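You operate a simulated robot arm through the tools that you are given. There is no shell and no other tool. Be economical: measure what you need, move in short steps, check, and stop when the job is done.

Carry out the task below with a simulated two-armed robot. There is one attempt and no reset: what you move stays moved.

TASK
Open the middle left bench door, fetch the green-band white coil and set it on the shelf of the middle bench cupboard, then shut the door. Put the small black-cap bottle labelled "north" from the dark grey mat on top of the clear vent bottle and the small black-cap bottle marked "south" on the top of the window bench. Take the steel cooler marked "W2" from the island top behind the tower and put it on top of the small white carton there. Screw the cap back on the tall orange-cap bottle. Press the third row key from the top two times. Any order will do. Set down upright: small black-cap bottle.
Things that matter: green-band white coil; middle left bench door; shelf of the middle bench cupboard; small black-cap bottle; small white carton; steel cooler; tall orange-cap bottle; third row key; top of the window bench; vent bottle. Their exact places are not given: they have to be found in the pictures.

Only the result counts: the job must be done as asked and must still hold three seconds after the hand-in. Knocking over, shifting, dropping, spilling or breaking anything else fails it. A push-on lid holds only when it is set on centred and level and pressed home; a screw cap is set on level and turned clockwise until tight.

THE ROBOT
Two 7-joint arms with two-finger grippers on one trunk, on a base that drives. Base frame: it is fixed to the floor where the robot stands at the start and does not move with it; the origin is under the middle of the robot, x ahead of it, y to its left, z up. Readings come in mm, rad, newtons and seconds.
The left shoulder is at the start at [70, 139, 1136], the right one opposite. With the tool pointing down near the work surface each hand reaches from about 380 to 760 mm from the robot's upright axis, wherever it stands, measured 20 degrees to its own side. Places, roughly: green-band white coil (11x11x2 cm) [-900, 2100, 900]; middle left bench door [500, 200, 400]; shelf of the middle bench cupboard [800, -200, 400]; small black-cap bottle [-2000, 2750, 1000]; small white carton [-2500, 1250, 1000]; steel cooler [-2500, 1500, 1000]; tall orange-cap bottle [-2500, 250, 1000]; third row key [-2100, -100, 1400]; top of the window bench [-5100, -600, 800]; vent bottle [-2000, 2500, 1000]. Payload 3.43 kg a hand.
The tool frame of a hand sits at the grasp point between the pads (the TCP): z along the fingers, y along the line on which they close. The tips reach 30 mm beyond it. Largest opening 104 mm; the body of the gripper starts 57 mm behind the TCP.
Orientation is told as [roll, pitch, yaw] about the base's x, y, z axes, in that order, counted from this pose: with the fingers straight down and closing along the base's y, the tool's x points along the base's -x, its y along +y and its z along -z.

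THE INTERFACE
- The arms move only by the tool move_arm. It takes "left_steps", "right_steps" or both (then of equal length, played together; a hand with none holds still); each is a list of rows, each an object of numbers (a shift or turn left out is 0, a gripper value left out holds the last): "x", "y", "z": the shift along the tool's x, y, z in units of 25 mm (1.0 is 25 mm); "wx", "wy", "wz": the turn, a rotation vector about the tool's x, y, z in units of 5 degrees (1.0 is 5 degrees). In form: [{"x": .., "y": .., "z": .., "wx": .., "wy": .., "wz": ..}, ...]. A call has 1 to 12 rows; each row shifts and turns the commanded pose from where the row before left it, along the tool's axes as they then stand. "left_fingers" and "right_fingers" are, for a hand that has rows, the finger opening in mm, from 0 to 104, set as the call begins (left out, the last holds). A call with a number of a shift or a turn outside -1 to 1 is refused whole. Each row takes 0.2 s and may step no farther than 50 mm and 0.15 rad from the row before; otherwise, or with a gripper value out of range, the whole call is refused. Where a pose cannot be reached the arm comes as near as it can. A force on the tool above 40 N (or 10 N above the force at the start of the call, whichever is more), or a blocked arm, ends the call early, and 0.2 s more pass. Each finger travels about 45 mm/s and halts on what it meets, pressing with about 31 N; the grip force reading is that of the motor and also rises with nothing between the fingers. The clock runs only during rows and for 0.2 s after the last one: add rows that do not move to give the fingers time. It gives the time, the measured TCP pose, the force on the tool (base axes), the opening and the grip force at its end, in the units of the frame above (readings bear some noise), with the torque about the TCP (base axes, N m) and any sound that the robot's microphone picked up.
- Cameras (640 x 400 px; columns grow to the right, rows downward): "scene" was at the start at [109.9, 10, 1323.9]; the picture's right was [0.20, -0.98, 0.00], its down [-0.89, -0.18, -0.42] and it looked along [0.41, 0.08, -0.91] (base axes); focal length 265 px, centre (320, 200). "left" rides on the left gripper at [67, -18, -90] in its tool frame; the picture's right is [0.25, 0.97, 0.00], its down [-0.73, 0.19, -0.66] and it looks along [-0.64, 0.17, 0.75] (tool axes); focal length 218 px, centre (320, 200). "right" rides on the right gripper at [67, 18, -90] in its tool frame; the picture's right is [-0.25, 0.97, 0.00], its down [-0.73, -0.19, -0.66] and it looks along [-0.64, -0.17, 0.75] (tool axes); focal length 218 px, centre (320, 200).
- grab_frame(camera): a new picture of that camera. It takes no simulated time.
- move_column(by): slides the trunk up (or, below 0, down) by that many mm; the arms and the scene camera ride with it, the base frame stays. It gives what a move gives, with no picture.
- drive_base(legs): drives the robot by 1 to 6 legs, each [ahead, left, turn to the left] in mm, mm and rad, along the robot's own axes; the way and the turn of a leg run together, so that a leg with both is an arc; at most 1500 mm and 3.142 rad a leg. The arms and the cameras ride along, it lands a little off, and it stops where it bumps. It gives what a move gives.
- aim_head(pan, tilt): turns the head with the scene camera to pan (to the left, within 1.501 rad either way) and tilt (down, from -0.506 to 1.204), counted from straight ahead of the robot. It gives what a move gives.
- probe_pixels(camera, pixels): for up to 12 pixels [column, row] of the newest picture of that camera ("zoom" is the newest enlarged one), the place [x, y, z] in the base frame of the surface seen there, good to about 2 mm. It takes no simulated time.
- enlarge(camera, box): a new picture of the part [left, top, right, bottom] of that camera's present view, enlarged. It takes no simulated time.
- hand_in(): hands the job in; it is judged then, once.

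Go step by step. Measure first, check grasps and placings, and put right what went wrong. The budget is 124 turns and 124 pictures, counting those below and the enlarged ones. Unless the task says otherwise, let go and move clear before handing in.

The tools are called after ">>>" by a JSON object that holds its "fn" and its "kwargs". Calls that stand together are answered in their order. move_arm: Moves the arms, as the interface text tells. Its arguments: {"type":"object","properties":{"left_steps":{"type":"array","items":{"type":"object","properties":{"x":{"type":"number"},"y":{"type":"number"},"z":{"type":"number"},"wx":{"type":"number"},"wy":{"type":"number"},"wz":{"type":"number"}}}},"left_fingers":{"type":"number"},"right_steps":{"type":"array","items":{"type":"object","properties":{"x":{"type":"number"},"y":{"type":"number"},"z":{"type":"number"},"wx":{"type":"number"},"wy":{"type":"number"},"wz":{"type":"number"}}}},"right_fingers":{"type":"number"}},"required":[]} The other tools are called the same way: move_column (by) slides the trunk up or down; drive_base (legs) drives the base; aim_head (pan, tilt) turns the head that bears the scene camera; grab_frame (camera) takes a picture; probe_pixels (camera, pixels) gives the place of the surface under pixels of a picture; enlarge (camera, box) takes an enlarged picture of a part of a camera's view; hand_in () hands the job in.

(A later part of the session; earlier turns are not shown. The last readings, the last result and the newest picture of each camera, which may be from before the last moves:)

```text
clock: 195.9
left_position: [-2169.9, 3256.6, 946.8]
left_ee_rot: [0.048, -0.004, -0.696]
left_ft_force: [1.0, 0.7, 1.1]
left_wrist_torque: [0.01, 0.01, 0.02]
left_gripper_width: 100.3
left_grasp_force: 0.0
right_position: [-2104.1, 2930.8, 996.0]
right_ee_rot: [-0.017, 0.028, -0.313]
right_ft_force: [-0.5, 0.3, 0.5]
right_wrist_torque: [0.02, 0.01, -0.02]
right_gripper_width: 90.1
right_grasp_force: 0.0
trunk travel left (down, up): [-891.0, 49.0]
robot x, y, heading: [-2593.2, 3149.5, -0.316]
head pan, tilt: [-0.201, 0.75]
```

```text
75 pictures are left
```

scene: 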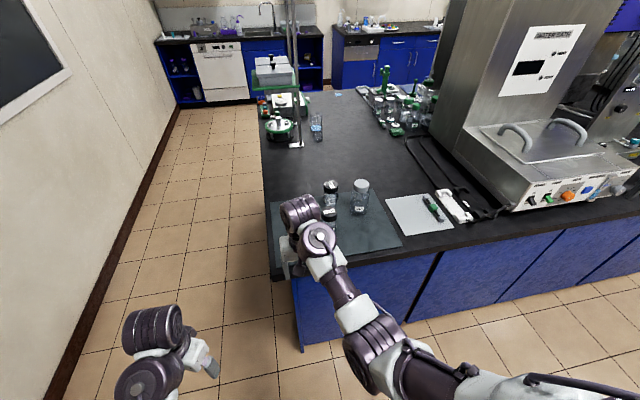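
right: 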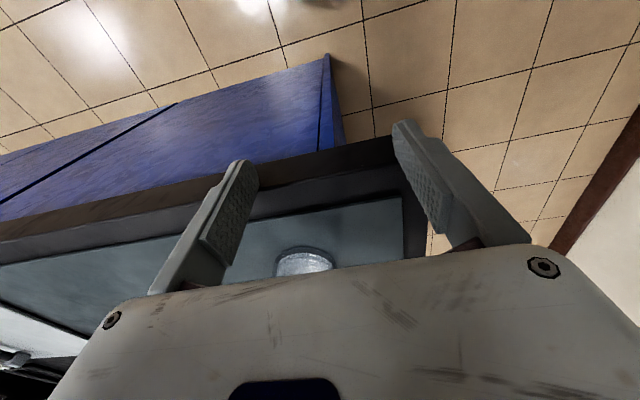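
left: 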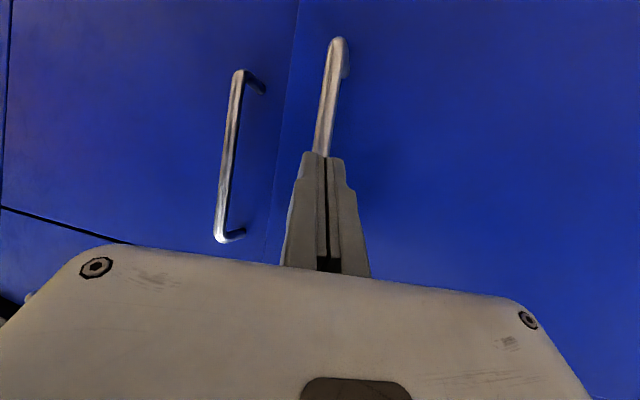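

The right hand is now at z 996 directly in line behind North (165 mm short). I'll raise 30 mm more, drive ahead 165 mm, and look down.

>>> {"fn": "move_column", "kwargs": {"by": 35}}

>>> {"fn": "drive_base", "kwargs": {"legs": [[165, 0, 0]]}}

>>> {"fn": "grab_frame", "kwargs": {"camera": "right"}}

```text
clock: 196.7
left_position: [-2169.1, 3257.6, 981.3]
left_ee_rot: [0.048, -0.005, -0.697]
left_ft_force: [0.7, 0.0, 0.0]
left_wrist_torque: [-0.01, -0.04, 0.0]
left_gripper_width: 99.9
left_grasp_force: 0.1
right_position: [-2105.0, 2930.5, 1032.2]
right_ee_rot: [-0.015, 0.028, -0.313]
right_ft_force: [0.1, 0.9, 0.2]
right_wrist_torque: [-0.03, -0.02, -0.01]
right_gripper_width: 90.3
right_grasp_force: 0.1
trunk travel left (down, up): [-926.0, 14.0]
robot x, y, heading: [-2592.2, 3153.5, -0.319]
head pan, tilt: [-0.201, 0.75]
```

```text
clock: 198.2
left_position: [-2012.8, 3205.0, 982.5]
left_ee_rot: [0.048, -0.005, -0.698]
left_ft_force: [-0.1, -0.3, 0.2]
left_wrist_torque: [0.0, -0.02, -0.01]
left_gripper_width: 100.0
left_grasp_force: 0.2
right_position: [-1948.2, 2879.5, 1033.2]
right_ee_rot: [-0.017, 0.026, -0.316]
right_ft_force: [-0.3, -0.1, -0.2]
right_wrist_torque: [0.0, -0.02, -0.01]
right_gripper_width: 89.8
right_grasp_force: 0.1
trunk travel left (down, up): [-926.0, 14.0]
robot x, y, heading: [-2431.2, 3098.4, -0.313]
head pan, tilt: [-0.201, 0.75]
```

```text
74 pictures are left
```

right: 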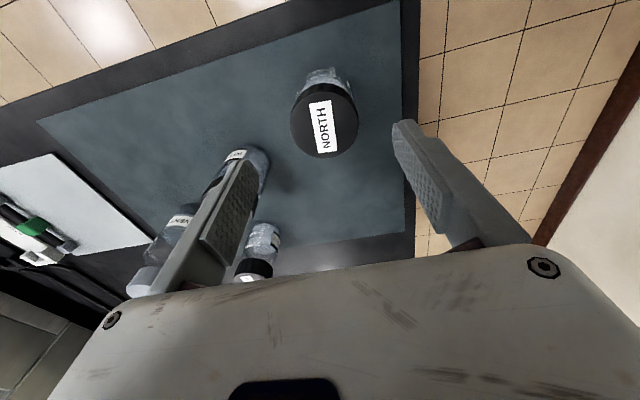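

Exactly above North. I'll descend 103 mm with the column and close.

>>> {"fn": "move_column", "kwargs": {"by": -104}}

>>> {"fn": "move_arm", "kwargs": {"right_steps": [{}, {}, {}, {}], "right_fingers": 0}}

>>> {"fn": "move_column", "kwargs": {"by": 115}}

>>> {"fn": "grab_frame", "kwargs": {"camera": "right"}}

```text
clock: 199.6
left_position: [-2010.0, 3203.5, 877.6]
left_ee_rot: [0.048, -0.004, -0.696]
left_ft_force: [0.3, -0.1, -0.3]
left_wrist_torque: [-0.03, 0.03, -0.01]
left_gripper_width: 100.1
left_grasp_force: 0.1
right_position: [-1944.5, 2878.7, 927.3]
right_ee_rot: [-0.016, 0.028, -0.316]
right_ft_force: [-0.1, -0.3, 0.1]
right_wrist_torque: [-0.01, -0.01, -0.01]
right_gripper_width: 90.1
right_grasp_force: 0.2
trunk travel left (down, up): [-822.0, 118.0]
robot x, y, heading: [-2433.9, 3099.4, -0.318]
head pan, tilt: [-0.201, 0.75]
```

```text
clock: 200.6
left_position: [-2010.0, 3205.4, 877.6]
left_ee_rot: [0.051, -0.003, -0.697]
left_ft_force: [-0.4, -0.7, -1.0]
left_wrist_torque: [-0.02, 0.02, 0.02]
left_gripper_width: 100.1
left_grasp_force: 0.1
right_position: [-1946.1, 2878.8, 927.0]
right_ee_rot: [-0.018, 0.028, -0.315]
right_ft_force: [0.7, -0.2, 0.3]
right_wrist_torque: [0.06, -0.03, -0.01]
right_gripper_width: 54.9
right_grasp_force: 31.3
trunk travel left (down, up): [-822.0, 118.0]
robot x, y, heading: [-2433.1, 3097.5, -0.322]
head pan, tilt: [-0.201, 0.75]
```

```text
clock: 202.0
left_position: [-2009.2, 3203.6, 993.0]
left_ee_rot: [0.048, -0.002, -0.696]
left_ft_force: [-0.6, -1.2, -0.5]
left_wrist_torque: [0.01, -0.03, 0.02]
left_gripper_width: 100.0
left_grasp_force: 0.0
right_position: [-1945.6, 2878.5, 1042.4]
right_ee_rot: [-0.016, 0.028, -0.314]
right_ft_force: [0.5, -0.1, -0.9]
right_wrist_torque: [0.01, 0.02, 0.01]
right_gripper_width: 54.9
right_grasp_force: 31.1
trunk travel left (down, up): [-937.0, 3.0]
robot x, y, heading: [-2438.9, 3098.0, -0.317]
head pan, tilt: [-0.201, 0.75]
```

```text
73 pictures are left
```

right: 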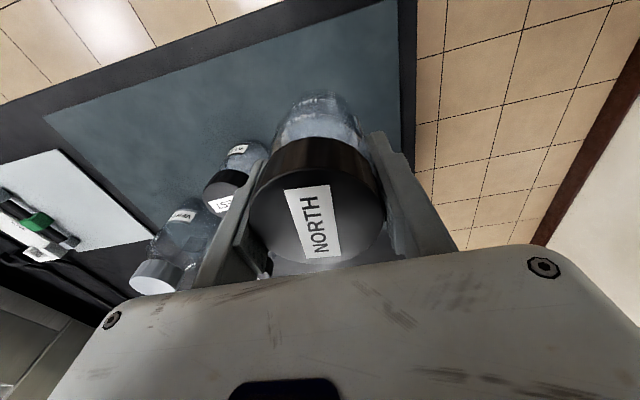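

North is held (54.9 mm). I need about 30 mm more height to clear the vent cap, so I'll back off, then extend and raise the arm over free space.

>>> {"fn": "drive_base", "kwargs": {"legs": [[-200, 0, 0]]}}

>>> {"fn": "move_arm", "kwargs": {"right_steps": [{"x": -1}, {"x": -1}, {"x": -1}, {"x": -1}, {"x": -1}, {"x": -1}, {"x": -0.6}]}}

```text
clock: 203.6
left_position: [-2196.9, 3264.1, 991.6]
left_ee_rot: [0.047, 0.0, -0.703]
left_ft_force: [0.7, 0.9, -0.5]
left_wrist_torque: [0.04, 0.04, 0.0]
left_gripper_width: 100.0
left_grasp_force: 0.1
right_position: [-2133.1, 2938.0, 1039.1]
right_ee_rot: [-0.015, 0.032, -0.32]
right_ft_force: [0.2, -0.6, -1.7]
right_wrist_torque: [-0.02, 0.0, 0.01]
right_gripper_width: 54.8
right_grasp_force: 31.2
trunk travel left (down, up): [-937.0, 3.0]
robot x, y, heading: [-2622.4, 3163.2, -0.321]
head pan, tilt: [-0.201, 0.75]
```

```text
clock: 205.2
left_position: [-2199.9, 3264.3, 993.3]
left_ee_rot: [0.048, -0.003, -0.704]
left_ft_force: [0.0, 0.4, -0.7]
left_wrist_torque: [-0.01, 0.0, -0.02]
left_gripper_width: 99.7
left_grasp_force: 0.2
right_position: [-2007.0, 2893.2, 1038.4]
right_ee_rot: [-0.018, 0.026, -0.321]
right_ft_force: [0.4, -0.6, -1.9]
right_wrist_torque: [0.01, 0.02, 0.01]
right_gripper_width: 54.7
right_grasp_force: 30.9
right hand out of reach, approached as far as the arm can: row 6, 7
trunk travel left (down, up): [-937.0, 3.0]
robot x, y, heading: [-2623.9, 3162.3, -0.328]
head pan, tilt: [-0.201, 0.75]
```

The hand is at 671 mm ahead, at its range limit. I'll come back 20 mm and try raising 45 mm there.

>>> {"fn": "move_arm", "kwargs": {"right_steps": [{"x": 1}, {"x": 1}, {"z": -0.9}, {"z": -0.9}]}}

```text
clock: 206.2
left_position: [-2197.7, 3264.3, 992.5]
left_ee_rot: [0.049, -0.002, -0.704]
left_ft_force: [-0.1, -0.7, -0.2]
left_wrist_torque: [0.03, 0.01, 0.04]
left_gripper_width: 100.0
left_grasp_force: 0.1
right_position: [-2052.9, 2910.3, 1086.4]
right_ee_rot: [-0.018, 0.028, -0.321]
right_ft_force: [-0.1, 0.3, -1.5]
right_wrist_torque: [0.03, 0.0, 0.01]
right_gripper_width: 54.8
right_grasp_force: 31.1
trunk travel left (down, up): [-937.0, 3.0]
robot x, y, heading: [-2623.5, 3159.5, -0.322]
head pan, tilt: [-0.201, 0.75]
```

Bottle bottom is now at about z 1012, clear of the vent cap (994). I'll slide sideways off the island, then ahead over the vent bottle.

>>> {"fn": "drive_base", "kwargs": {"legs": [[0, -255, 0], [252, 0, 0]]}}

>>> {"fn": "grab_frame", "kwargs": {"camera": "right"}}

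>>> {"fn": "grab_frame", "kwargs": {"camera": "scene"}}

```text
clock: 209.5
left_position: [-2043.3, 2947.4, 992.8]
left_ee_rot: [0.049, -0.005, -0.699]
left_ft_force: [-0.2, 0.2, 0.1]
left_wrist_torque: [-0.01, 0.03, -0.03]
left_gripper_width: 99.9
left_grasp_force: 0.0
right_position: [-1896.0, 2593.1, 1086.7]
right_ee_rot: [-0.015, 0.026, -0.319]
right_ft_force: [-0.2, 0.9, -0.7]
right_wrist_torque: [-0.01, -0.01, -0.01]
right_gripper_width: 54.4
right_grasp_force: 31.0
trunk travel left (down, up): [-937.0, 3.0]
robot x, y, heading: [-2463.0, 2844.5, -0.321]
head pan, tilt: [-0.201, 0.75]
```

```text
72 pictures are left
```

right: 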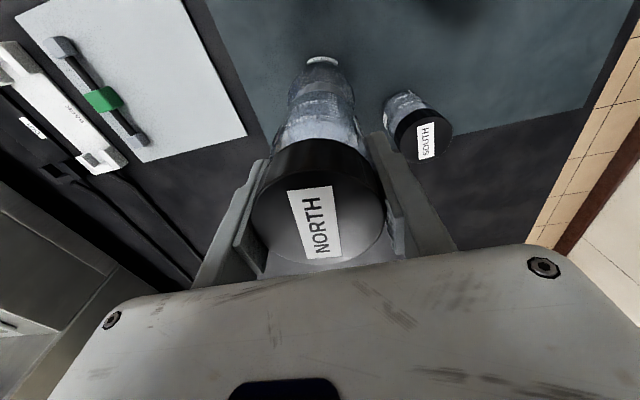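

```text
71 pictures are left
```

scene: 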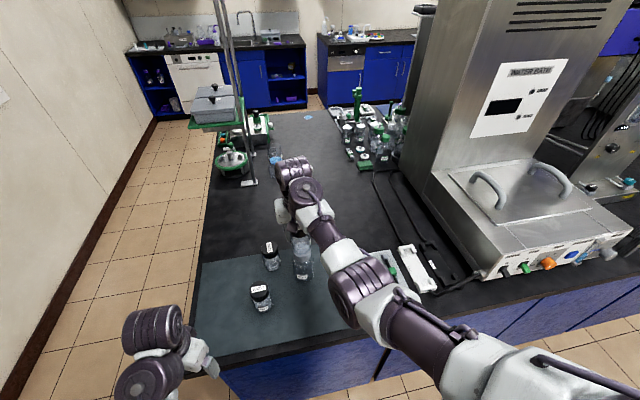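

The hand is within 5 mm of the vent axis; I'll correct by arm, lower to just above the cap and check in a zoom.

>>> {"fn": "move_arm", "kwargs": {"right_steps": [{"x": -0.11, "y": -0.13}, {}]}}

>>> {"fn": "move_column", "kwargs": {"by": -14}}

>>> {"fn": "enlarge", "kwargs": {"camera": "scene", "box": [250, 190, 362, 290]}}

```text
clock: 210.1
left_position: [-2043.3, 2946.2, 992.5]
left_ee_rot: [0.049, -0.005, -0.7]
left_ft_force: [-0.7, 1.3, 0.1]
left_wrist_torque: [0.03, -0.02, 0.02]
left_gripper_width: 99.8
left_grasp_force: 0.1
right_position: [-1892.7, 2588.3, 1087.1]
right_ee_rot: [-0.016, 0.027, -0.319]
right_ft_force: [-0.3, -0.4, -1.1]
right_wrist_torque: [-0.03, -0.01, 0.0]
right_gripper_width: 54.7
right_grasp_force: 31.2
trunk travel left (down, up): [-937.0, 3.0]
robot x, y, heading: [-2464.2, 2843.2, -0.321]
head pan, tilt: [-0.201, 0.75]
```

```text
clock: 210.7
left_position: [-2041.5, 2946.5, 978.4]
left_ee_rot: [0.048, -0.004, -0.7]
left_ft_force: [-0.4, 0.6, -0.1]
left_wrist_torque: [-0.06, 0.03, 0.0]
left_gripper_width: 100.0
left_grasp_force: 0.0
right_position: [-1893.2, 2589.4, 1071.6]
right_ee_rot: [-0.016, 0.028, -0.32]
right_ft_force: [-0.1, 0.3, -1.3]
right_wrist_torque: [0.05, -0.01, -0.03]
right_gripper_width: 54.7
right_grasp_force: 30.7
trunk travel left (down, up): [-923.0, 17.0]
robot x, y, heading: [-2465.4, 2840.0, -0.323]
head pan, tilt: [-0.201, 0.75]
```

```text
4.00 times, centred on (306, 240) of scene
```

zoom: 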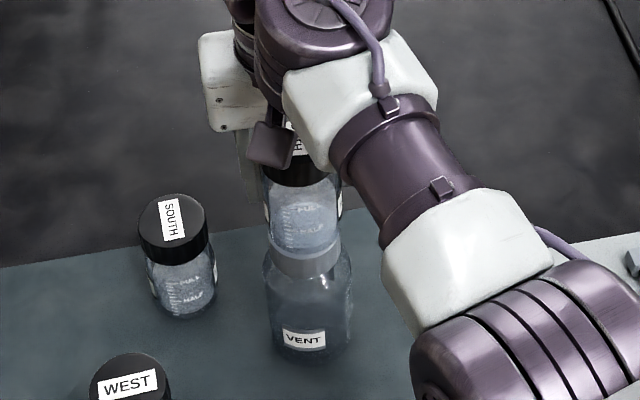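

North's sides (265–342) line up with the vent cap (267–342). I'll lower 4 mm and check the contact force.

>>> {"fn": "move_column", "kwargs": {"by": -4}}

>>> {"fn": "grab_frame", "kwargs": {"camera": "right"}}

```text
clock: 211.2
left_position: [-2041.8, 2947.1, 975.0]
left_ee_rot: [0.05, -0.004, -0.701]
left_ft_force: [0.0, -1.2, -0.3]
left_wrist_torque: [-0.03, -0.01, 0.0]
left_gripper_width: 99.9
left_grasp_force: 0.1
right_position: [-1892.5, 2588.9, 1070.6]
right_ee_rot: [-0.017, 0.026, -0.321]
right_ft_force: [0.3, 0.5, 4.0]
right_wrist_torque: [0.1, 0.02, 0.02]
right_gripper_width: 54.7
right_grasp_force: 31.0
trunk travel left (down, up): [-919.0, 21.0]
robot x, y, heading: [-2463.9, 2846.5, -0.322]
head pan, tilt: [-0.201, 0.75]
```

```text
69 pictures are left
```

right: 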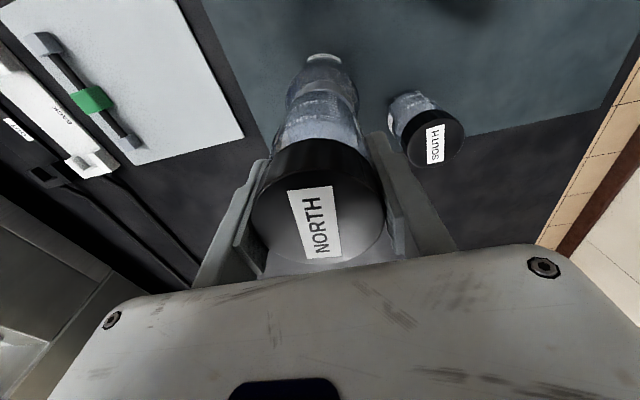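

Contact force 4 N upward: it rests on the cap. I'll open the fingers and back the base straight off.

>>> {"fn": "move_arm", "kwargs": {"right_steps": [{}, {}, {}, {}, {}], "right_fingers": 100}}

>>> {"fn": "drive_base", "kwargs": {"legs": [[-250, 0, 0]]}}

>>> {"fn": "grab_frame", "kwargs": {"camera": "scene"}}

```text
clock: 212.4
left_position: [-2040.6, 2947.6, 975.2]
left_ee_rot: [0.048, -0.005, -0.7]
left_ft_force: [0.4, -0.4, -0.2]
left_wrist_torque: [0.03, -0.01, 0.01]
left_gripper_width: 99.8
left_grasp_force: 0.1
right_position: [-1891.9, 2588.7, 1067.9]
right_ee_rot: [-0.015, 0.028, -0.319]
right_ft_force: [0.4, 0.0, 0.6]
right_wrist_torque: [-0.04, 0.03, 0.01]
right_gripper_width: 99.9
right_grasp_force: 0.1
trunk travel left (down, up): [-919.0, 21.0]
robot x, y, heading: [-2462.6, 2846.6, -0.319]
head pan, tilt: [-0.201, 0.75]
```

```text
clock: 214.2
left_position: [-2279.8, 3027.7, 974.6]
left_ee_rot: [0.048, -0.002, -0.699]
left_ft_force: [0.2, -0.1, -0.4]
left_wrist_torque: [0.03, 0.02, 0.0]
left_gripper_width: 100.2
left_grasp_force: 0.1
right_position: [-2129.8, 2669.8, 1068.0]
right_ee_rot: [-0.014, 0.028, -0.318]
right_ft_force: [0.1, -0.6, -0.3]
right_wrist_torque: [0.01, -0.01, -0.02]
right_gripper_width: 100.2
right_grasp_force: 0.1
trunk travel left (down, up): [-919.0, 21.0]
robot x, y, heading: [-2703.1, 2923.9, -0.32]
head pan, tilt: [-0.201, 0.75]
```

```text
68 pictures are left
```

scene: 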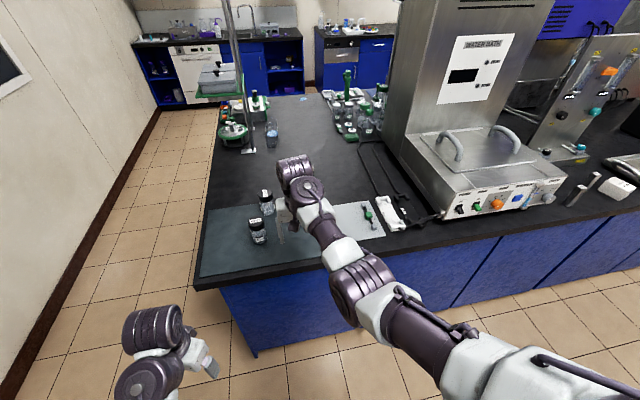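

North's stack stays behind the hand's view; South stands just beyond it, so I'll use the left arm for South to keep the forearm away. I'll tuck the right hand and extend the left one over free floor.

>>> {"fn": "move_arm", "kwargs": {"right_steps": [{"x": 1, "z": 0.4}, {"x": 1, "z": 0.4}, {"x": 1, "z": 0.4}, {"x": 1, "z": 0.4}, {"x": 1, "z": 0.4}, {"x": 1, "z": 0.4}, {"x": 1, "z": 0.4}, {"x": 1, "z": 0.4}, {"x": 1, "z": 0.4}, {"x": 1, "z": 0.4}, {"x": 0.5, "z": 0.4}], "left_steps": [{"x": -0.95, "y": 0.38, "wx": 0.28}, {"x": -0.95, "y": 0.38, "wx": 0.27}, {"x": -0.95, "y": 0.38}, {"x": -0.95, "y": 0.38}, {"x": -0.95, "y": 0.38}, {"x": -0.95, "y": 0.38}, {"x": -0.95, "y": 0.38}, {"x": -0.95, "y": 0.38, "z": -0.4}, {"x": -0.95, "y": 0.38, "z": -0.4}, {"x": -0.95, "y": 0.38, "z": -0.6}, {"x": -0.95, "y": 0.38, "z": -0.4}], "left_fingers": 85}}

>>> {"fn": "enlarge", "kwargs": {"camera": "scene", "box": [180, 130, 420, 300]}}

```text
clock: 216.7
left_position: [-2012.1, 2938.4, 1019.5]
left_ee_rot: [0.0, -0.002, -0.699]
left_ft_force: [0.2, -0.1, -0.3]
left_wrist_torque: [-0.01, 0.02, -0.02]
left_gripper_width: 85.2
left_grasp_force: 0.1
right_position: [-2380.5, 2742.5, 942.7]
right_ee_rot: [-0.015, 0.026, -0.318]
right_ft_force: [0.2, -0.6, 0.4]
right_wrist_torque: [0.01, -0.01, -0.01]
right_gripper_width: 99.9
right_grasp_force: 0.0
right hand out of reach, approached as far as the arm can: row 3, 4, 5, 6
trunk travel left (down, up): [-919.0, 21.0]
robot x, y, heading: [-2701.3, 2918.6, -0.321]
head pan, tilt: [-0.201, 0.75]
```

```text
2.35 times, centred on (300, 215) of scene
```

zoom: 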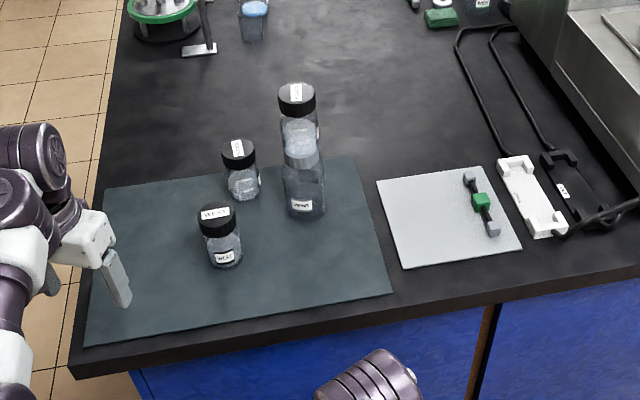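

North stands upright on the vent bottle. Now I drive ahead then sideways so the left hand comes over South from the clear side.

>>> {"fn": "drive_base", "kwargs": {"legs": [[278, 0, 0], [0, -193, 0]]}}

>>> {"fn": "grab_frame", "kwargs": {"camera": "left"}}

```text
clock: 219.8
left_position: [-1805.8, 2667.3, 1018.8]
left_ee_rot: [-0.003, -0.003, -0.701]
left_ft_force: [-0.9, 0.2, 0.0]
left_wrist_torque: [-0.04, 0.01, 0.02]
left_gripper_width: 85.0
left_grasp_force: 0.1
right_position: [-2174.4, 2471.7, 943.0]
right_ee_rot: [-0.02, 0.026, -0.321]
right_ft_force: [-0.4, 1.5, -0.6]
right_wrist_torque: [0.02, 0.0, 0.0]
right_gripper_width: 100.0
right_grasp_force: 0.0
trunk travel left (down, up): [-919.0, 21.0]
robot x, y, heading: [-2496.5, 2651.6, -0.321]
head pan, tilt: [-0.201, 0.75]
```

```text
66 pictures are left
```

left: 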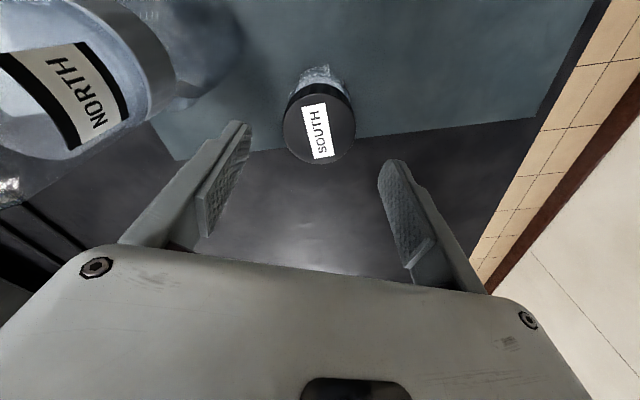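

Right over South, with space beside North. I'll descend, grip, lift, and leave by the same way.

>>> {"fn": "move_column", "kwargs": {"by": -91}}

>>> {"fn": "move_arm", "kwargs": {"left_steps": [{}, {}, {}, {}], "left_fingers": 0}}

>>> {"fn": "move_column", "kwargs": {"by": 110}}

>>> {"fn": "drive_base", "kwargs": {"legs": [[0, 193, 0], [-400, 0, 0]]}}

>>> {"fn": "grab_frame", "kwargs": {"camera": "scene"}}

```text
clock: 220.6
left_position: [-1807.6, 2665.6, 964.7]
left_ee_rot: [0.005, -0.005, -0.701]
left_ft_force: [0.3, -0.6, 0.1]
left_wrist_torque: [0.02, 0.01, -0.01]
left_gripper_width: 85.1
left_grasp_force: 0.1
right_position: [-2173.3, 2472.0, 889.2]
right_ee_rot: [-0.008, 0.021, -0.317]
right_ft_force: [-0.8, -0.4, 8.2]
right_wrist_torque: [0.43, -0.26, -0.04]
right_gripper_width: 97.8
right_grasp_force: 0.1
trunk travel left (down, up): [-862.0, 78.0]
robot x, y, heading: [-2495.6, 2650.3, -0.322]
head pan, tilt: [-0.201, 0.75]
stopped: the force on the tool passed its limit at 59 N (the readings are from after the stop); the commanded pose is now the measured one
```

```text
clock: 221.6
left_position: [-1807.0, 2665.8, 964.0]
left_ee_rot: [0.002, -0.003, -0.701]
left_ft_force: [0.0, -0.1, -0.4]
left_wrist_torque: [-0.08, 0.05, 0.0]
left_gripper_width: 52.7
left_grasp_force: 30.6
right_position: [-2173.2, 2472.6, 888.7]
right_ee_rot: [-0.01, 0.023, -0.318]
right_ft_force: [-0.1, -2.2, 10.5]
right_wrist_torque: [0.4, -0.31, -0.07]
right_gripper_width: 96.3
right_grasp_force: 0.1
trunk travel left (down, up): [-862.0, 78.0]
robot x, y, heading: [-2493.9, 2653.4, -0.325]
head pan, tilt: [-0.201, 0.75]
```

```text
clock: 222.7
left_position: [-1805.4, 2665.8, 1041.3]
left_ee_rot: [0.001, 0.0, -0.701]
left_ft_force: [-0.2, -0.1, -2.0]
left_wrist_torque: [-0.03, 0.01, 0.0]
left_gripper_width: 52.6
left_grasp_force: 31.5
right_position: [-2174.4, 2471.5, 966.4]
right_ee_rot: [-0.011, 0.024, -0.317]
right_ft_force: [0.1, -0.1, 0.2]
right_wrist_torque: [0.04, -0.01, 0.0]
right_gripper_width: 100.0
right_grasp_force: 0.0
right hand out of reach, approached as far as the arm can: row 1
trunk travel left (down, up): [-940.0, 0.0]
robot x, y, heading: [-2498.1, 2648.6, -0.321]
head pan, tilt: [-0.201, 0.75]
```

```text
clock: 226.4
left_position: [-2133.7, 2983.7, 1039.0]
left_ee_rot: [0.001, 0.0, -0.691]
left_ft_force: [0.1, 0.5, -1.8]
left_wrist_torque: [-0.01, -0.01, 0.04]
left_gripper_width: 52.5
left_grasp_force: 31.3
right_position: [-2498.3, 2787.0, 966.1]
right_ee_rot: [-0.01, 0.025, -0.304]
right_ft_force: [0.0, 0.1, 0.4]
right_wrist_torque: [-0.01, -0.02, -0.01]
right_gripper_width: 100.2
right_grasp_force: 0.2
trunk travel left (down, up): [-940.0, 0.0]
robot x, y, heading: [-2827.5, 2961.4, -0.312]
head pan, tilt: [-0.201, 0.75]
```

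```text
65 pictures are left
```

scene: 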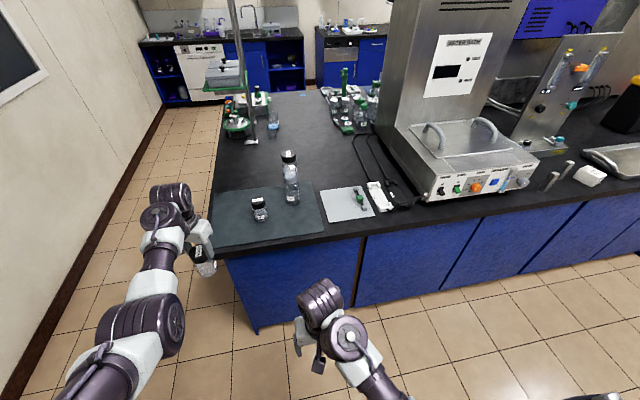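

South is held by its cap, and North's stack is standing. Now I look along the far corridor toward the window bench before driving.

>>> {"fn": "aim_head", "kwargs": {"pan": -1.45, "tilt": 0.3}}

>>> {"fn": "grab_frame", "kwargs": {"camera": "scene"}}

```text
clock: 227.9
left_position: [-2134.3, 2984.8, 1041.3]
left_ee_rot: [0.002, -0.002, -0.693]
left_ft_force: [0.2, 0.1, -1.3]
left_wrist_torque: [0.0, -0.01, -0.01]
left_gripper_width: 52.9
left_grasp_force: 31.2
right_position: [-2500.2, 2787.7, 966.7]
right_ee_rot: [-0.01, 0.025, -0.307]
right_ft_force: [-0.3, -0.2, 0.2]
right_wrist_torque: [0.01, 0.01, 0.01]
right_gripper_width: 99.8
right_grasp_force: 0.1
trunk travel left (down, up): [-940.0, 0.0]
robot x, y, heading: [-2823.2, 2968.1, -0.313]
head pan, tilt: [-1.45, 0.3]
```

```text
64 pictures are left
```

scene: 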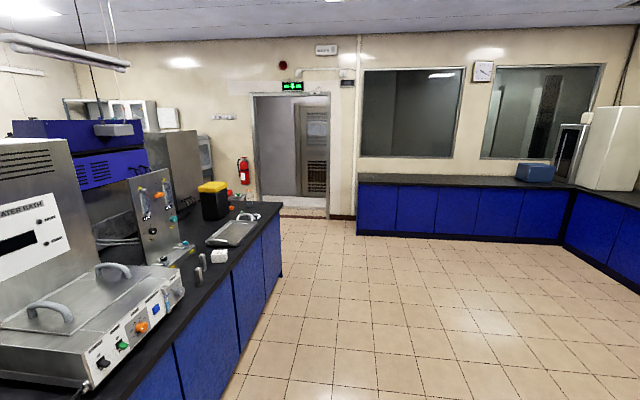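

The window bench is the one under the windows, top edge (370–560, 185). I'll measure it.

>>> {"fn": "probe_pixels", "kwargs": {"camera": "scene", "pixels": [[365, 183], [430, 184], [500, 186], [430, 232], [400, 176], [450, 178], [535, 172], [280, 215], [224, 257], [216, 237], [235, 200]]}}

```text
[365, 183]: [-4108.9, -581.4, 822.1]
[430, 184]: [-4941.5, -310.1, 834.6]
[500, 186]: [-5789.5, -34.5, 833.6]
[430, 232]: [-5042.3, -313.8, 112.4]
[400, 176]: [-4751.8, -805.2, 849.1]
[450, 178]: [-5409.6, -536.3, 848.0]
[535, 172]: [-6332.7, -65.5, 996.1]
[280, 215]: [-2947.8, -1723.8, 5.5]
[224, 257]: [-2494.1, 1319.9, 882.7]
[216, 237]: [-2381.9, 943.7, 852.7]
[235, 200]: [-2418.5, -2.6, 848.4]
```

The window bench top is z 849, front edge along v≈−1820 with free space. I'll turn to face it and drive there with South in the left hand.

>>> {"fn": "drive_base", "kwargs": {"legs": [[-250, 0, 0], [0, 0, -1.572], [1070, -192, 0], [1070, -192, 0], [1070, -192, 0]]}}

>>> {"fn": "aim_head", "kwargs": {"pan": 0.2, "tilt": 0.7}}

>>> {"fn": "grab_frame", "kwargs": {"camera": "scene"}}

```text
clock: 249.0
left_position: [-4608.5, -492.7, 1042.0]
left_ee_rot: [0.002, -0.002, -2.263]
left_ft_force: [0.1, 0.5, -1.6]
left_wrist_torque: [-0.02, 0.02, -0.02]
left_gripper_width: 52.8
left_grasp_force: 31.0
right_position: [-4805.5, -126.2, 965.7]
right_ee_rot: [-0.011, 0.026, -1.877]
right_ft_force: [-0.2, -0.8, 0.1]
right_wrist_torque: [0.01, -0.01, 0.01]
right_gripper_width: 100.0
right_grasp_force: 0.2
trunk travel left (down, up): [-940.0, 0.0]
robot x, y, heading: [-4632.4, 195.4, -1.886]
head pan, tilt: [-1.45, 0.3]
```

```text
clock: 250.7
left_position: [-4609.0, -492.4, 1040.3]
left_ee_rot: [0.0, -0.002, -2.265]
left_ft_force: [0.3, 0.4, -1.8]
left_wrist_torque: [-0.03, 0.02, 0.01]
left_gripper_width: 52.5
left_grasp_force: 30.8
right_position: [-4804.2, -126.4, 966.6]
right_ee_rot: [-0.011, 0.025, -1.88]
right_ft_force: [0.0, -0.1, -0.3]
right_wrist_torque: [-0.03, 0.03, -0.02]
right_gripper_width: 99.6
right_grasp_force: 0.1
trunk travel left (down, up): [-940.0, 0.0]
robot x, y, heading: [-4628.3, 193.7, -1.886]
head pan, tilt: [0.201, 0.7]
```

```text
63 pictures are left
```

scene: 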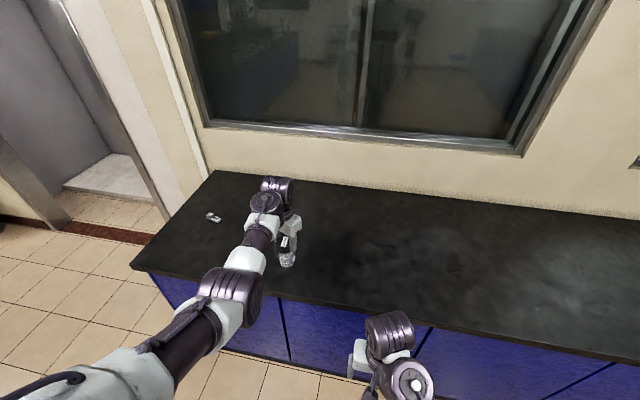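

South hangs over the bench about 75 mm inside its edge, with free space around. I'll go in 60 mm more and lower it.

>>> {"fn": "drive_base", "kwargs": {"legs": [[60, 0, 0]]}}

>>> {"fn": "move_column", "kwargs": {"by": -77}}

>>> {"fn": "grab_frame", "kwargs": {"camera": "left"}}

>>> {"fn": "enlarge", "kwargs": {"camera": "scene", "box": [230, 190, 358, 310]}}

```text
clock: 251.7
left_position: [-4625.5, -543.1, 1045.8]
left_ee_rot: [0.004, -0.008, -2.264]
left_ft_force: [0.5, 0.0, -1.8]
left_wrist_torque: [-0.04, -0.02, -0.04]
left_gripper_width: 52.5
left_grasp_force: 31.0
right_position: [-4822.0, -177.0, 968.9]
right_ee_rot: [-0.01, 0.016, -1.878]
right_ft_force: [-0.1, -0.6, -0.2]
right_wrist_torque: [-0.09, 0.02, 0.0]
right_gripper_width: 100.0
right_grasp_force: 0.0
trunk travel left (down, up): [-940.0, 0.0]
robot x, y, heading: [-4649.2, 139.0, -1.886]
head pan, tilt: [0.201, 0.7]
```

```text
clock: 252.8
left_position: [-4628.1, -547.0, 964.7]
left_ee_rot: [0.001, -0.006, -2.263]
left_ft_force: [-0.8, 0.5, -1.1]
left_wrist_torque: [-0.01, -0.02, 0.01]
left_gripper_width: 52.8
left_grasp_force: 30.8
right_position: [-4822.6, -181.8, 889.4]
right_ee_rot: [-0.012, 0.025, -1.877]
right_ft_force: [-0.5, -0.3, 0.8]
right_wrist_torque: [-0.02, 0.0, -0.03]
right_gripper_width: 99.9
right_grasp_force: 0.2
trunk travel left (down, up): [-863.0, 77.0]
robot x, y, heading: [-4647.3, 142.0, -1.885]
head pan, tilt: [0.201, 0.7]
```

```text
62 pictures are left
```

left: 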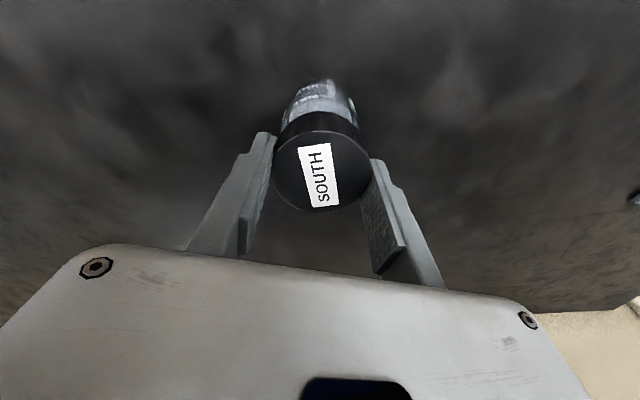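

```text
3.33 times, centred on (294, 250) of scene
```

zoom: 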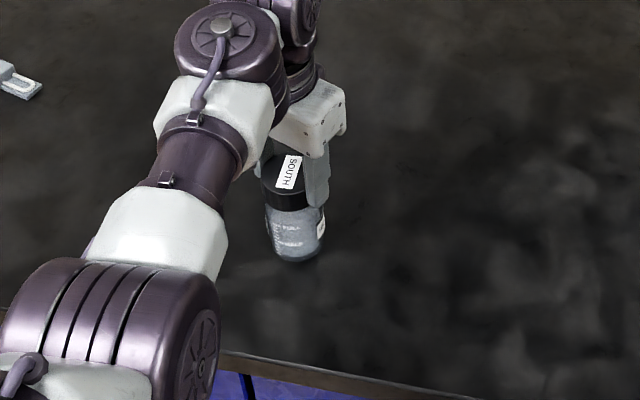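

About 5 mm above the top. I'll lower it in two small steps until contact.

>>> {"fn": "move_column", "kwargs": {"by": -4}}

>>> {"fn": "move_column", "kwargs": {"by": -2}}

```text
clock: 253.4
left_position: [-4626.7, -549.3, 960.6]
left_ee_rot: [0.002, -0.003, -2.264]
left_ft_force: [-0.9, 0.8, 0.4]
left_wrist_torque: [0.02, 0.11, 0.02]
left_gripper_width: 52.5
left_grasp_force: 31.3
right_position: [-4823.1, -181.8, 886.6]
right_ee_rot: [-0.012, 0.025, -1.878]
right_ft_force: [0.5, -0.8, 0.7]
right_wrist_torque: [-0.05, -0.02, 0.0]
right_gripper_width: 100.0
right_grasp_force: 0.1
trunk travel left (down, up): [-859.0, 81.0]
robot x, y, heading: [-4651.4, 142.6, -1.887]
head pan, tilt: [0.201, 0.7]
```

```text
clock: 253.9
left_position: [-4627.8, -549.3, 961.1]
left_ee_rot: [0.004, -0.006, -2.264]
left_ft_force: [1.4, 0.7, 12.4]
left_wrist_torque: [0.23, -0.14, 0.0]
left_gripper_width: 52.6
left_grasp_force: 30.7
right_position: [-4824.0, -181.9, 884.3]
right_ee_rot: [-0.01, 0.023, -1.879]
right_ft_force: [0.2, -0.2, 0.8]
right_wrist_torque: [0.01, 0.05, -0.02]
right_gripper_width: 100.0
right_grasp_force: 0.1
trunk travel left (down, up): [-857.0, 83.0]
robot x, y, heading: [-4649.6, 143.0, -1.885]
head pan, tilt: [0.201, 0.7]
```

South is on the bench (contact 12 N). I'll open, rise clear, and drive to the island's far side near the carton and coolers.

>>> {"fn": "move_arm", "kwargs": {"left_steps": [{}, {}, {}, {}], "left_fingers": 95}}

>>> {"fn": "move_column", "kwargs": {"by": 83}}

>>> {"fn": "grab_frame", "kwargs": {"camera": "left"}}

>>> {"fn": "drive_base", "kwargs": {"legs": [[-300, 0, 0], [0, 0, 1.57], [0, 800, 0], [0, 800, 0], [800, 0, 0]]}}

>>> {"fn": "aim_head", "kwargs": {"pan": 0.0, "tilt": 0.55}}

>>> {"fn": "grab_frame", "kwargs": {"camera": "scene"}}

```text
clock: 254.9
left_position: [-4627.1, -548.8, 957.1]
left_ee_rot: [0.002, -0.001, -2.264]
left_ft_force: [0.0, 0.6, 0.1]
left_wrist_torque: [0.0, -0.04, 0.0]
left_gripper_width: 95.2
left_grasp_force: 0.1
right_position: [-4824.4, -182.9, 883.0]
right_ee_rot: [-0.009, 0.026, -1.879]
right_ft_force: [-0.1, 0.3, 0.5]
right_wrist_torque: [0.03, 0.01, 0.04]
right_gripper_width: 100.1
right_grasp_force: 0.1
trunk travel left (down, up): [-857.0, 83.0]
robot x, y, heading: [-4648.0, 142.0, -1.887]
head pan, tilt: [0.201, 0.7]
```

```text
clock: 256.1
left_position: [-4628.3, -550.0, 1041.3]
left_ee_rot: [0.0, -0.001, -2.263]
left_ft_force: [-0.5, 0.1, 0.0]
left_wrist_torque: [-0.01, 0.06, 0.01]
left_gripper_width: 95.0
left_grasp_force: 0.1
right_position: [-4823.8, -182.7, 966.2]
right_ee_rot: [-0.011, 0.024, -1.878]
right_ft_force: [-0.7, 0.4, -0.9]
right_wrist_torque: [0.02, 0.01, -0.01]
right_gripper_width: 99.9
right_grasp_force: 0.1
trunk travel left (down, up): [-940.0, 0.0]
robot x, y, heading: [-4647.6, 142.8, -1.886]
head pan, tilt: [0.201, 0.7]
```

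```text
60 pictures are left
```

left: 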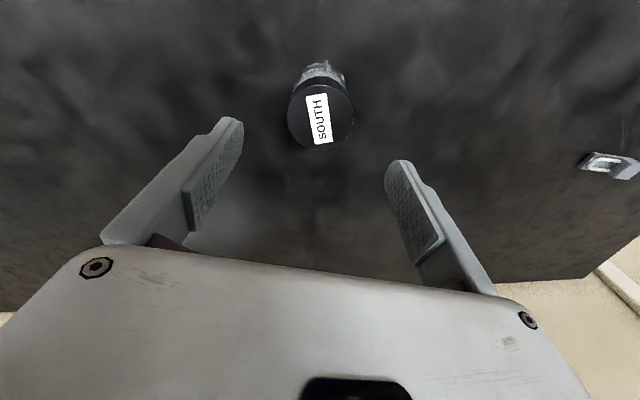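

```text
clock: 273.7
left_position: [-2600.3, 1737.3, 1040.4]
left_ee_rot: [0.002, -0.004, -0.679]
left_ft_force: [0.0, -0.4, 0.1]
left_wrist_torque: [-0.04, 0.02, -0.05]
left_gripper_width: 94.9
left_grasp_force: 0.0
right_position: [-2962.7, 1535.2, 965.6]
right_ee_rot: [-0.01, 0.024, -0.295]
right_ft_force: [-1.2, -0.1, 0.0]
right_wrist_torque: [0.01, 0.0, -0.03]
right_gripper_width: 100.0
right_grasp_force: 0.0
trunk travel left (down, up): [-940.0, 0.0]
robot x, y, heading: [-3291.1, 1705.5, -0.3]
head pan, tilt: [0.201, 0.7]
```

```text
clock: 274.4
left_position: [-2600.8, 1736.0, 1041.3]
left_ee_rot: [0.001, -0.002, -0.679]
left_ft_force: [-0.8, -0.2, -0.3]
left_wrist_torque: [-0.02, 0.01, -0.04]
left_gripper_width: 94.8
left_grasp_force: 0.0
right_position: [-2964.7, 1536.4, 965.1]
right_ee_rot: [-0.011, 0.026, -0.297]
right_ft_force: [0.7, 0.9, -0.3]
right_wrist_torque: [-0.02, -0.01, 0.0]
right_gripper_width: 100.0
right_grasp_force: 0.0
trunk travel left (down, up): [-940.0, 0.0]
robot x, y, heading: [-3288.9, 1709.4, -0.305]
head pan, tilt: [0.0, 0.55]
```

```text
59 pictures are left
```

scene: 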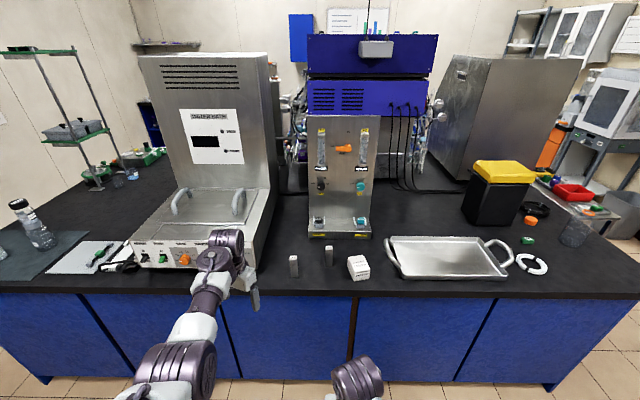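

South stands upright on the window bench. Ahead now: two steel coolers at (293,265) and (328,255) and the small white carton at (358,267); I'll zoom in.

>>> {"fn": "enlarge", "kwargs": {"camera": "scene", "box": [272, 225, 400, 305]}}

```text
5.00 times, centred on (336, 265) of scene
```

zoom: 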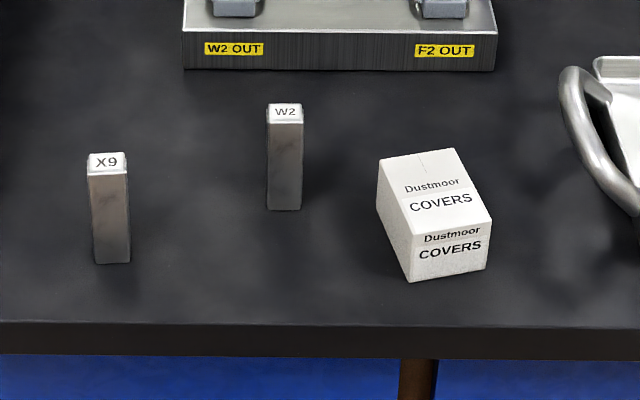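

>>> {"fn": "probe_pixels", "kwargs": {"camera": "zoom", "pixels": [[284, 112], [270, 122], [302, 122], [284, 106], [284, 205], [435, 185], [382, 160], [455, 152], [410, 232], [488, 218], [448, 275], [412, 280]]}}

```text
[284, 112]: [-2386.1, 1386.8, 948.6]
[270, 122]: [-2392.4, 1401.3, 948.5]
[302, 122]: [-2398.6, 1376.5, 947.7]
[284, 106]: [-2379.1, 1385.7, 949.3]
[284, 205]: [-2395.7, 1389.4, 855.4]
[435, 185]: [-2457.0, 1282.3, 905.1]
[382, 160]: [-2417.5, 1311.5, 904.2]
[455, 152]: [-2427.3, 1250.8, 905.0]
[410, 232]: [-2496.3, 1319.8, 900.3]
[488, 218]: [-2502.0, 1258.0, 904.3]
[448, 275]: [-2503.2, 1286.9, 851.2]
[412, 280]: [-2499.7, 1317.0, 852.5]
```

W2 is a 26 mm square post at about (−2384, 1386), top 949; the carton top (62×78) is centred at (−2461, 1285), z 904.5. I'll tuck the left arm and extend the right while clear of the island.

>>> {"fn": "move_arm", "kwargs": {"left_steps": [{"x": 0.95, "y": -0.38, "z": 0.5}, {"x": 0.95, "y": -0.38, "z": 0.5}, {"x": 0.95, "y": -0.38, "z": 0.5}, {"x": 0.95, "y": -0.38, "z": 0.4}, {"x": 0.95, "y": -0.38, "z": 0.4}, {"x": 0.95, "y": -0.38, "z": 0.4}, {"x": 0.95, "y": -0.38, "z": 0.4}, {"x": 0.95, "y": -0.38, "z": 0.4}, {"x": 0.95, "y": -0.38}, {"x": 0.95, "y": -0.38}], "right_steps": [{"x": -1}, {"x": -1}, {"x": -1}, {"x": -1, "z": -0.3}, {"x": -1, "z": -0.3}, {"x": -1, "z": -0.3}, {"x": -1, "z": -0.3}, {"x": -1, "z": -0.4}, {"z": -0.4}, {}], "right_fingers": 70}}

```text
clock: 276.6
left_position: [-2846.7, 1812.0, 954.4]
left_ee_rot: [0.003, -0.003, -0.678]
left_ft_force: [0.2, 0.1, 0.3]
left_wrist_torque: [-0.01, 0.0, 0.0]
left_gripper_width: 95.1
left_grasp_force: 0.0
right_position: [-2772.8, 1476.1, 1012.9]
right_ee_rot: [-0.011, 0.023, -0.293]
right_ft_force: [0.6, -0.4, 0.2]
right_wrist_torque: [-0.02, -0.02, -0.03]
right_gripper_width: 70.4
right_grasp_force: 0.0
trunk travel left (down, up): [-940.0, 0.0]
robot x, y, heading: [-3285.3, 1710.7, -0.299]
head pan, tilt: [0.0, 0.55]
```

Right hand at (−2773, 1476, 1013). I'll drive so it comes above W2 and look.

>>> {"fn": "drive_base", "kwargs": {"legs": [[398, 29, 0]]}}

>>> {"fn": "grab_frame", "kwargs": {"camera": "right"}}

```text
clock: 279.1
left_position: [-2453.2, 1717.6, 954.1]
left_ee_rot: [0.003, -0.004, -0.688]
left_ft_force: [0.1, -0.8, -0.1]
left_wrist_torque: [0.0, 0.01, -0.01]
left_gripper_width: 95.2
left_grasp_force: 0.0
right_position: [-2382.2, 1380.9, 1012.5]
right_ee_rot: [-0.011, 0.025, -0.303]
right_ft_force: [-0.8, 0.8, 0.3]
right_wrist_torque: [-0.01, -0.04, -0.01]
right_gripper_width: 70.3
right_grasp_force: 0.1
trunk travel left (down, up): [-940.0, 0.0]
robot x, y, heading: [-2899.9, 1615.7, -0.314]
head pan, tilt: [0.0, 0.55]
```

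```text
57 pictures are left
```

right: 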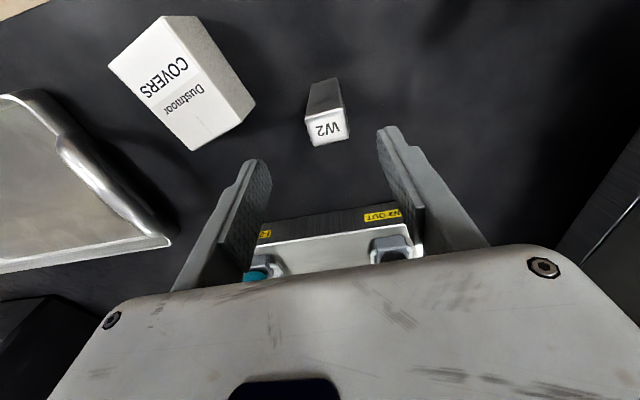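

W2's top is at (327,130) in the hand camera. I'll probe its corners for a fine centring.

>>> {"fn": "probe_pixels", "kwargs": {"camera": "right", "pixels": [[308, 123], [342, 112], [346, 136], [314, 144], [327, 129], [255, 185], [395, 150]]}}

```text
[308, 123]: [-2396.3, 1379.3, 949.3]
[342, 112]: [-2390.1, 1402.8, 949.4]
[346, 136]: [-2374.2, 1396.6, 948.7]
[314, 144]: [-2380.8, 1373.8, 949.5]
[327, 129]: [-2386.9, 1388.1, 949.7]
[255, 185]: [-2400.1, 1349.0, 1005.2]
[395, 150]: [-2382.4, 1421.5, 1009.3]
```

Centre is (−2385, 1388); I'll shift 6 mm each way, turn 2.5°, go down 90 mm and grip.

>>> {"fn": "move_arm", "kwargs": {"right_steps": [{"x": 0.21, "y": 0.24, "wz": -0.5}, {"z": 0.9}, {"z": 0.9}, {"z": 0.9}, {"z": 0.9}]}}

>>> {"fn": "move_arm", "kwargs": {"right_steps": [{}, {}, {}, {}, {}], "right_fingers": 0}}

>>> {"fn": "move_arm", "kwargs": {"right_steps": [{"z": -0.9}, {"z": -0.9}, {"z": -0.9}]}}

>>> {"fn": "grab_frame", "kwargs": {"camera": "right"}}

```text
clock: 280.3
left_position: [-2453.5, 1717.8, 952.9]
left_ee_rot: [0.0, -0.002, -0.689]
left_ft_force: [0.7, -0.7, -0.3]
left_wrist_torque: [0.0, 0.0, 0.02]
left_gripper_width: 95.2
left_grasp_force: 0.0
right_position: [-2386.7, 1388.5, 921.6]
right_ee_rot: [-0.008, 0.024, -0.258]
right_ft_force: [0.4, -0.3, 0.2]
right_wrist_torque: [-0.01, 0.0, -0.01]
right_gripper_width: 69.9
right_grasp_force: 0.1
trunk travel left (down, up): [-940.0, 0.0]
robot x, y, heading: [-2900.2, 1614.3, -0.304]
head pan, tilt: [0.0, 0.55]
```

```text
clock: 281.5
left_position: [-2453.1, 1717.4, 953.9]
left_ee_rot: [0.001, -0.001, -0.689]
left_ft_force: [0.1, 0.1, -0.2]
left_wrist_torque: [0.05, -0.02, 0.0]
left_gripper_width: 94.8
left_grasp_force: 0.1
right_position: [-2387.5, 1389.3, 921.6]
right_ee_rot: [-0.012, 0.027, -0.256]
right_ft_force: [0.5, 0.2, 1.0]
right_wrist_torque: [0.03, -0.02, -0.03]
right_gripper_width: 27.3
right_grasp_force: 31.1
trunk travel left (down, up): [-940.0, 0.0]
robot x, y, heading: [-2898.0, 1612.1, -0.312]
head pan, tilt: [0.0, 0.55]
```

```text
clock: 282.3
left_position: [-2451.5, 1717.3, 953.7]
left_ee_rot: [-0.001, 0.0, -0.687]
left_ft_force: [0.7, -0.2, -1.0]
left_wrist_torque: [0.0, 0.02, 0.01]
left_gripper_width: 95.1
left_grasp_force: 0.0
right_position: [-2385.1, 1388.2, 989.8]
right_ee_rot: [-0.009, 0.027, -0.257]
right_ft_force: [0.5, -0.9, -1.9]
right_wrist_torque: [0.02, 0.0, 0.06]
right_gripper_width: 27.4
right_grasp_force: 31.0
trunk travel left (down, up): [-940.0, 0.0]
robot x, y, heading: [-2901.9, 1614.7, -0.307]
head pan, tilt: [0.0, 0.55]
```

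```text
56 pictures are left
```

right: 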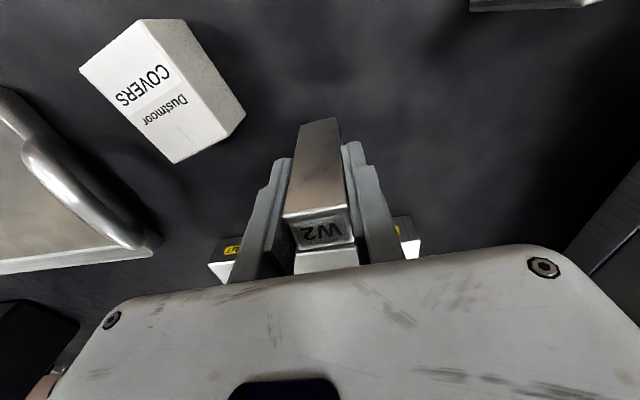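

W2 is held, its bottom at about z 918, above the carton top (904.5). I'll shift the base so it comes over the carton's centre.

>>> {"fn": "drive_base", "kwargs": {"legs": [[-41, -121, 0]]}}

>>> {"fn": "grab_frame", "kwargs": {"camera": "right"}}

>>> {"fn": "enlarge", "kwargs": {"camera": "scene", "box": [290, 200, 450, 320]}}

```text
clock: 283.6
left_position: [-2527.5, 1617.2, 952.4]
left_ee_rot: [0.001, -0.002, -0.687]
left_ft_force: [-0.4, -0.1, -0.3]
left_wrist_torque: [-0.02, 0.03, -0.04]
left_gripper_width: 95.2
left_grasp_force: 0.0
right_position: [-2460.8, 1288.7, 988.9]
right_ee_rot: [-0.011, 0.026, -0.26]
right_ft_force: [0.3, 0.1, -1.5]
right_wrist_torque: [-0.03, 0.03, -0.02]
right_gripper_width: 27.4
right_grasp_force: 31.0
trunk travel left (down, up): [-940.0, 0.0]
robot x, y, heading: [-2978.1, 1515.5, -0.309]
head pan, tilt: [0.0, 0.55]
```

```text
55 pictures are left
```

right: 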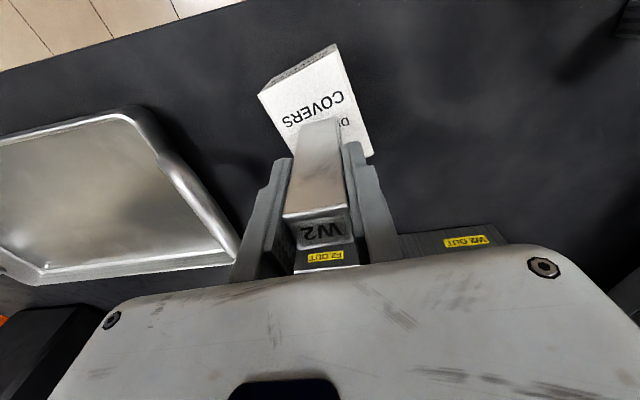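

```text
3.33 times, centred on (370, 260) of scene
```

zoom: 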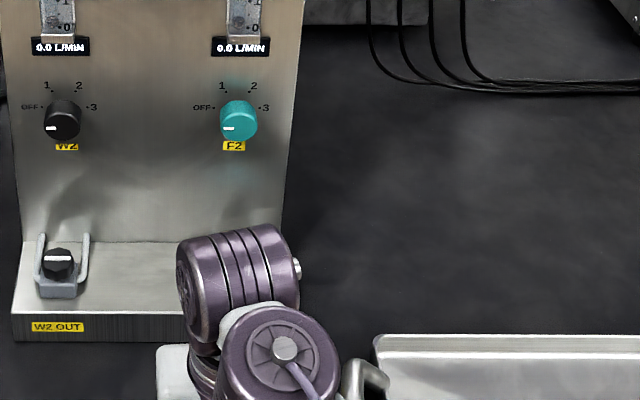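

Centred within 4 mm. I'll lower by arm to contact.

>>> {"fn": "move_arm", "kwargs": {"right_steps": [{"z": 0.2}, {"z": 0.2}, {"z": 0.08}, {"z": 0.04}]}}

```text
clock: 284.6
left_position: [-2529.5, 1615.7, 952.7]
left_ee_rot: [0.003, -0.001, -0.691]
left_ft_force: [1.0, 1.3, 0.7]
left_wrist_torque: [-0.01, -0.02, 0.0]
left_gripper_width: 94.9
left_grasp_force: 0.1
right_position: [-2462.5, 1286.3, 978.1]
right_ee_rot: [-0.009, 0.023, -0.259]
right_ft_force: [-0.3, -1.5, 7.6]
right_wrist_torque: [-0.02, 0.04, 0.0]
right_gripper_width: 27.1
right_grasp_force: 31.2
trunk travel left (down, up): [-940.0, 0.0]
robot x, y, heading: [-2973.2, 1517.1, -0.315]
head pan, tilt: [0.0, 0.55]
```

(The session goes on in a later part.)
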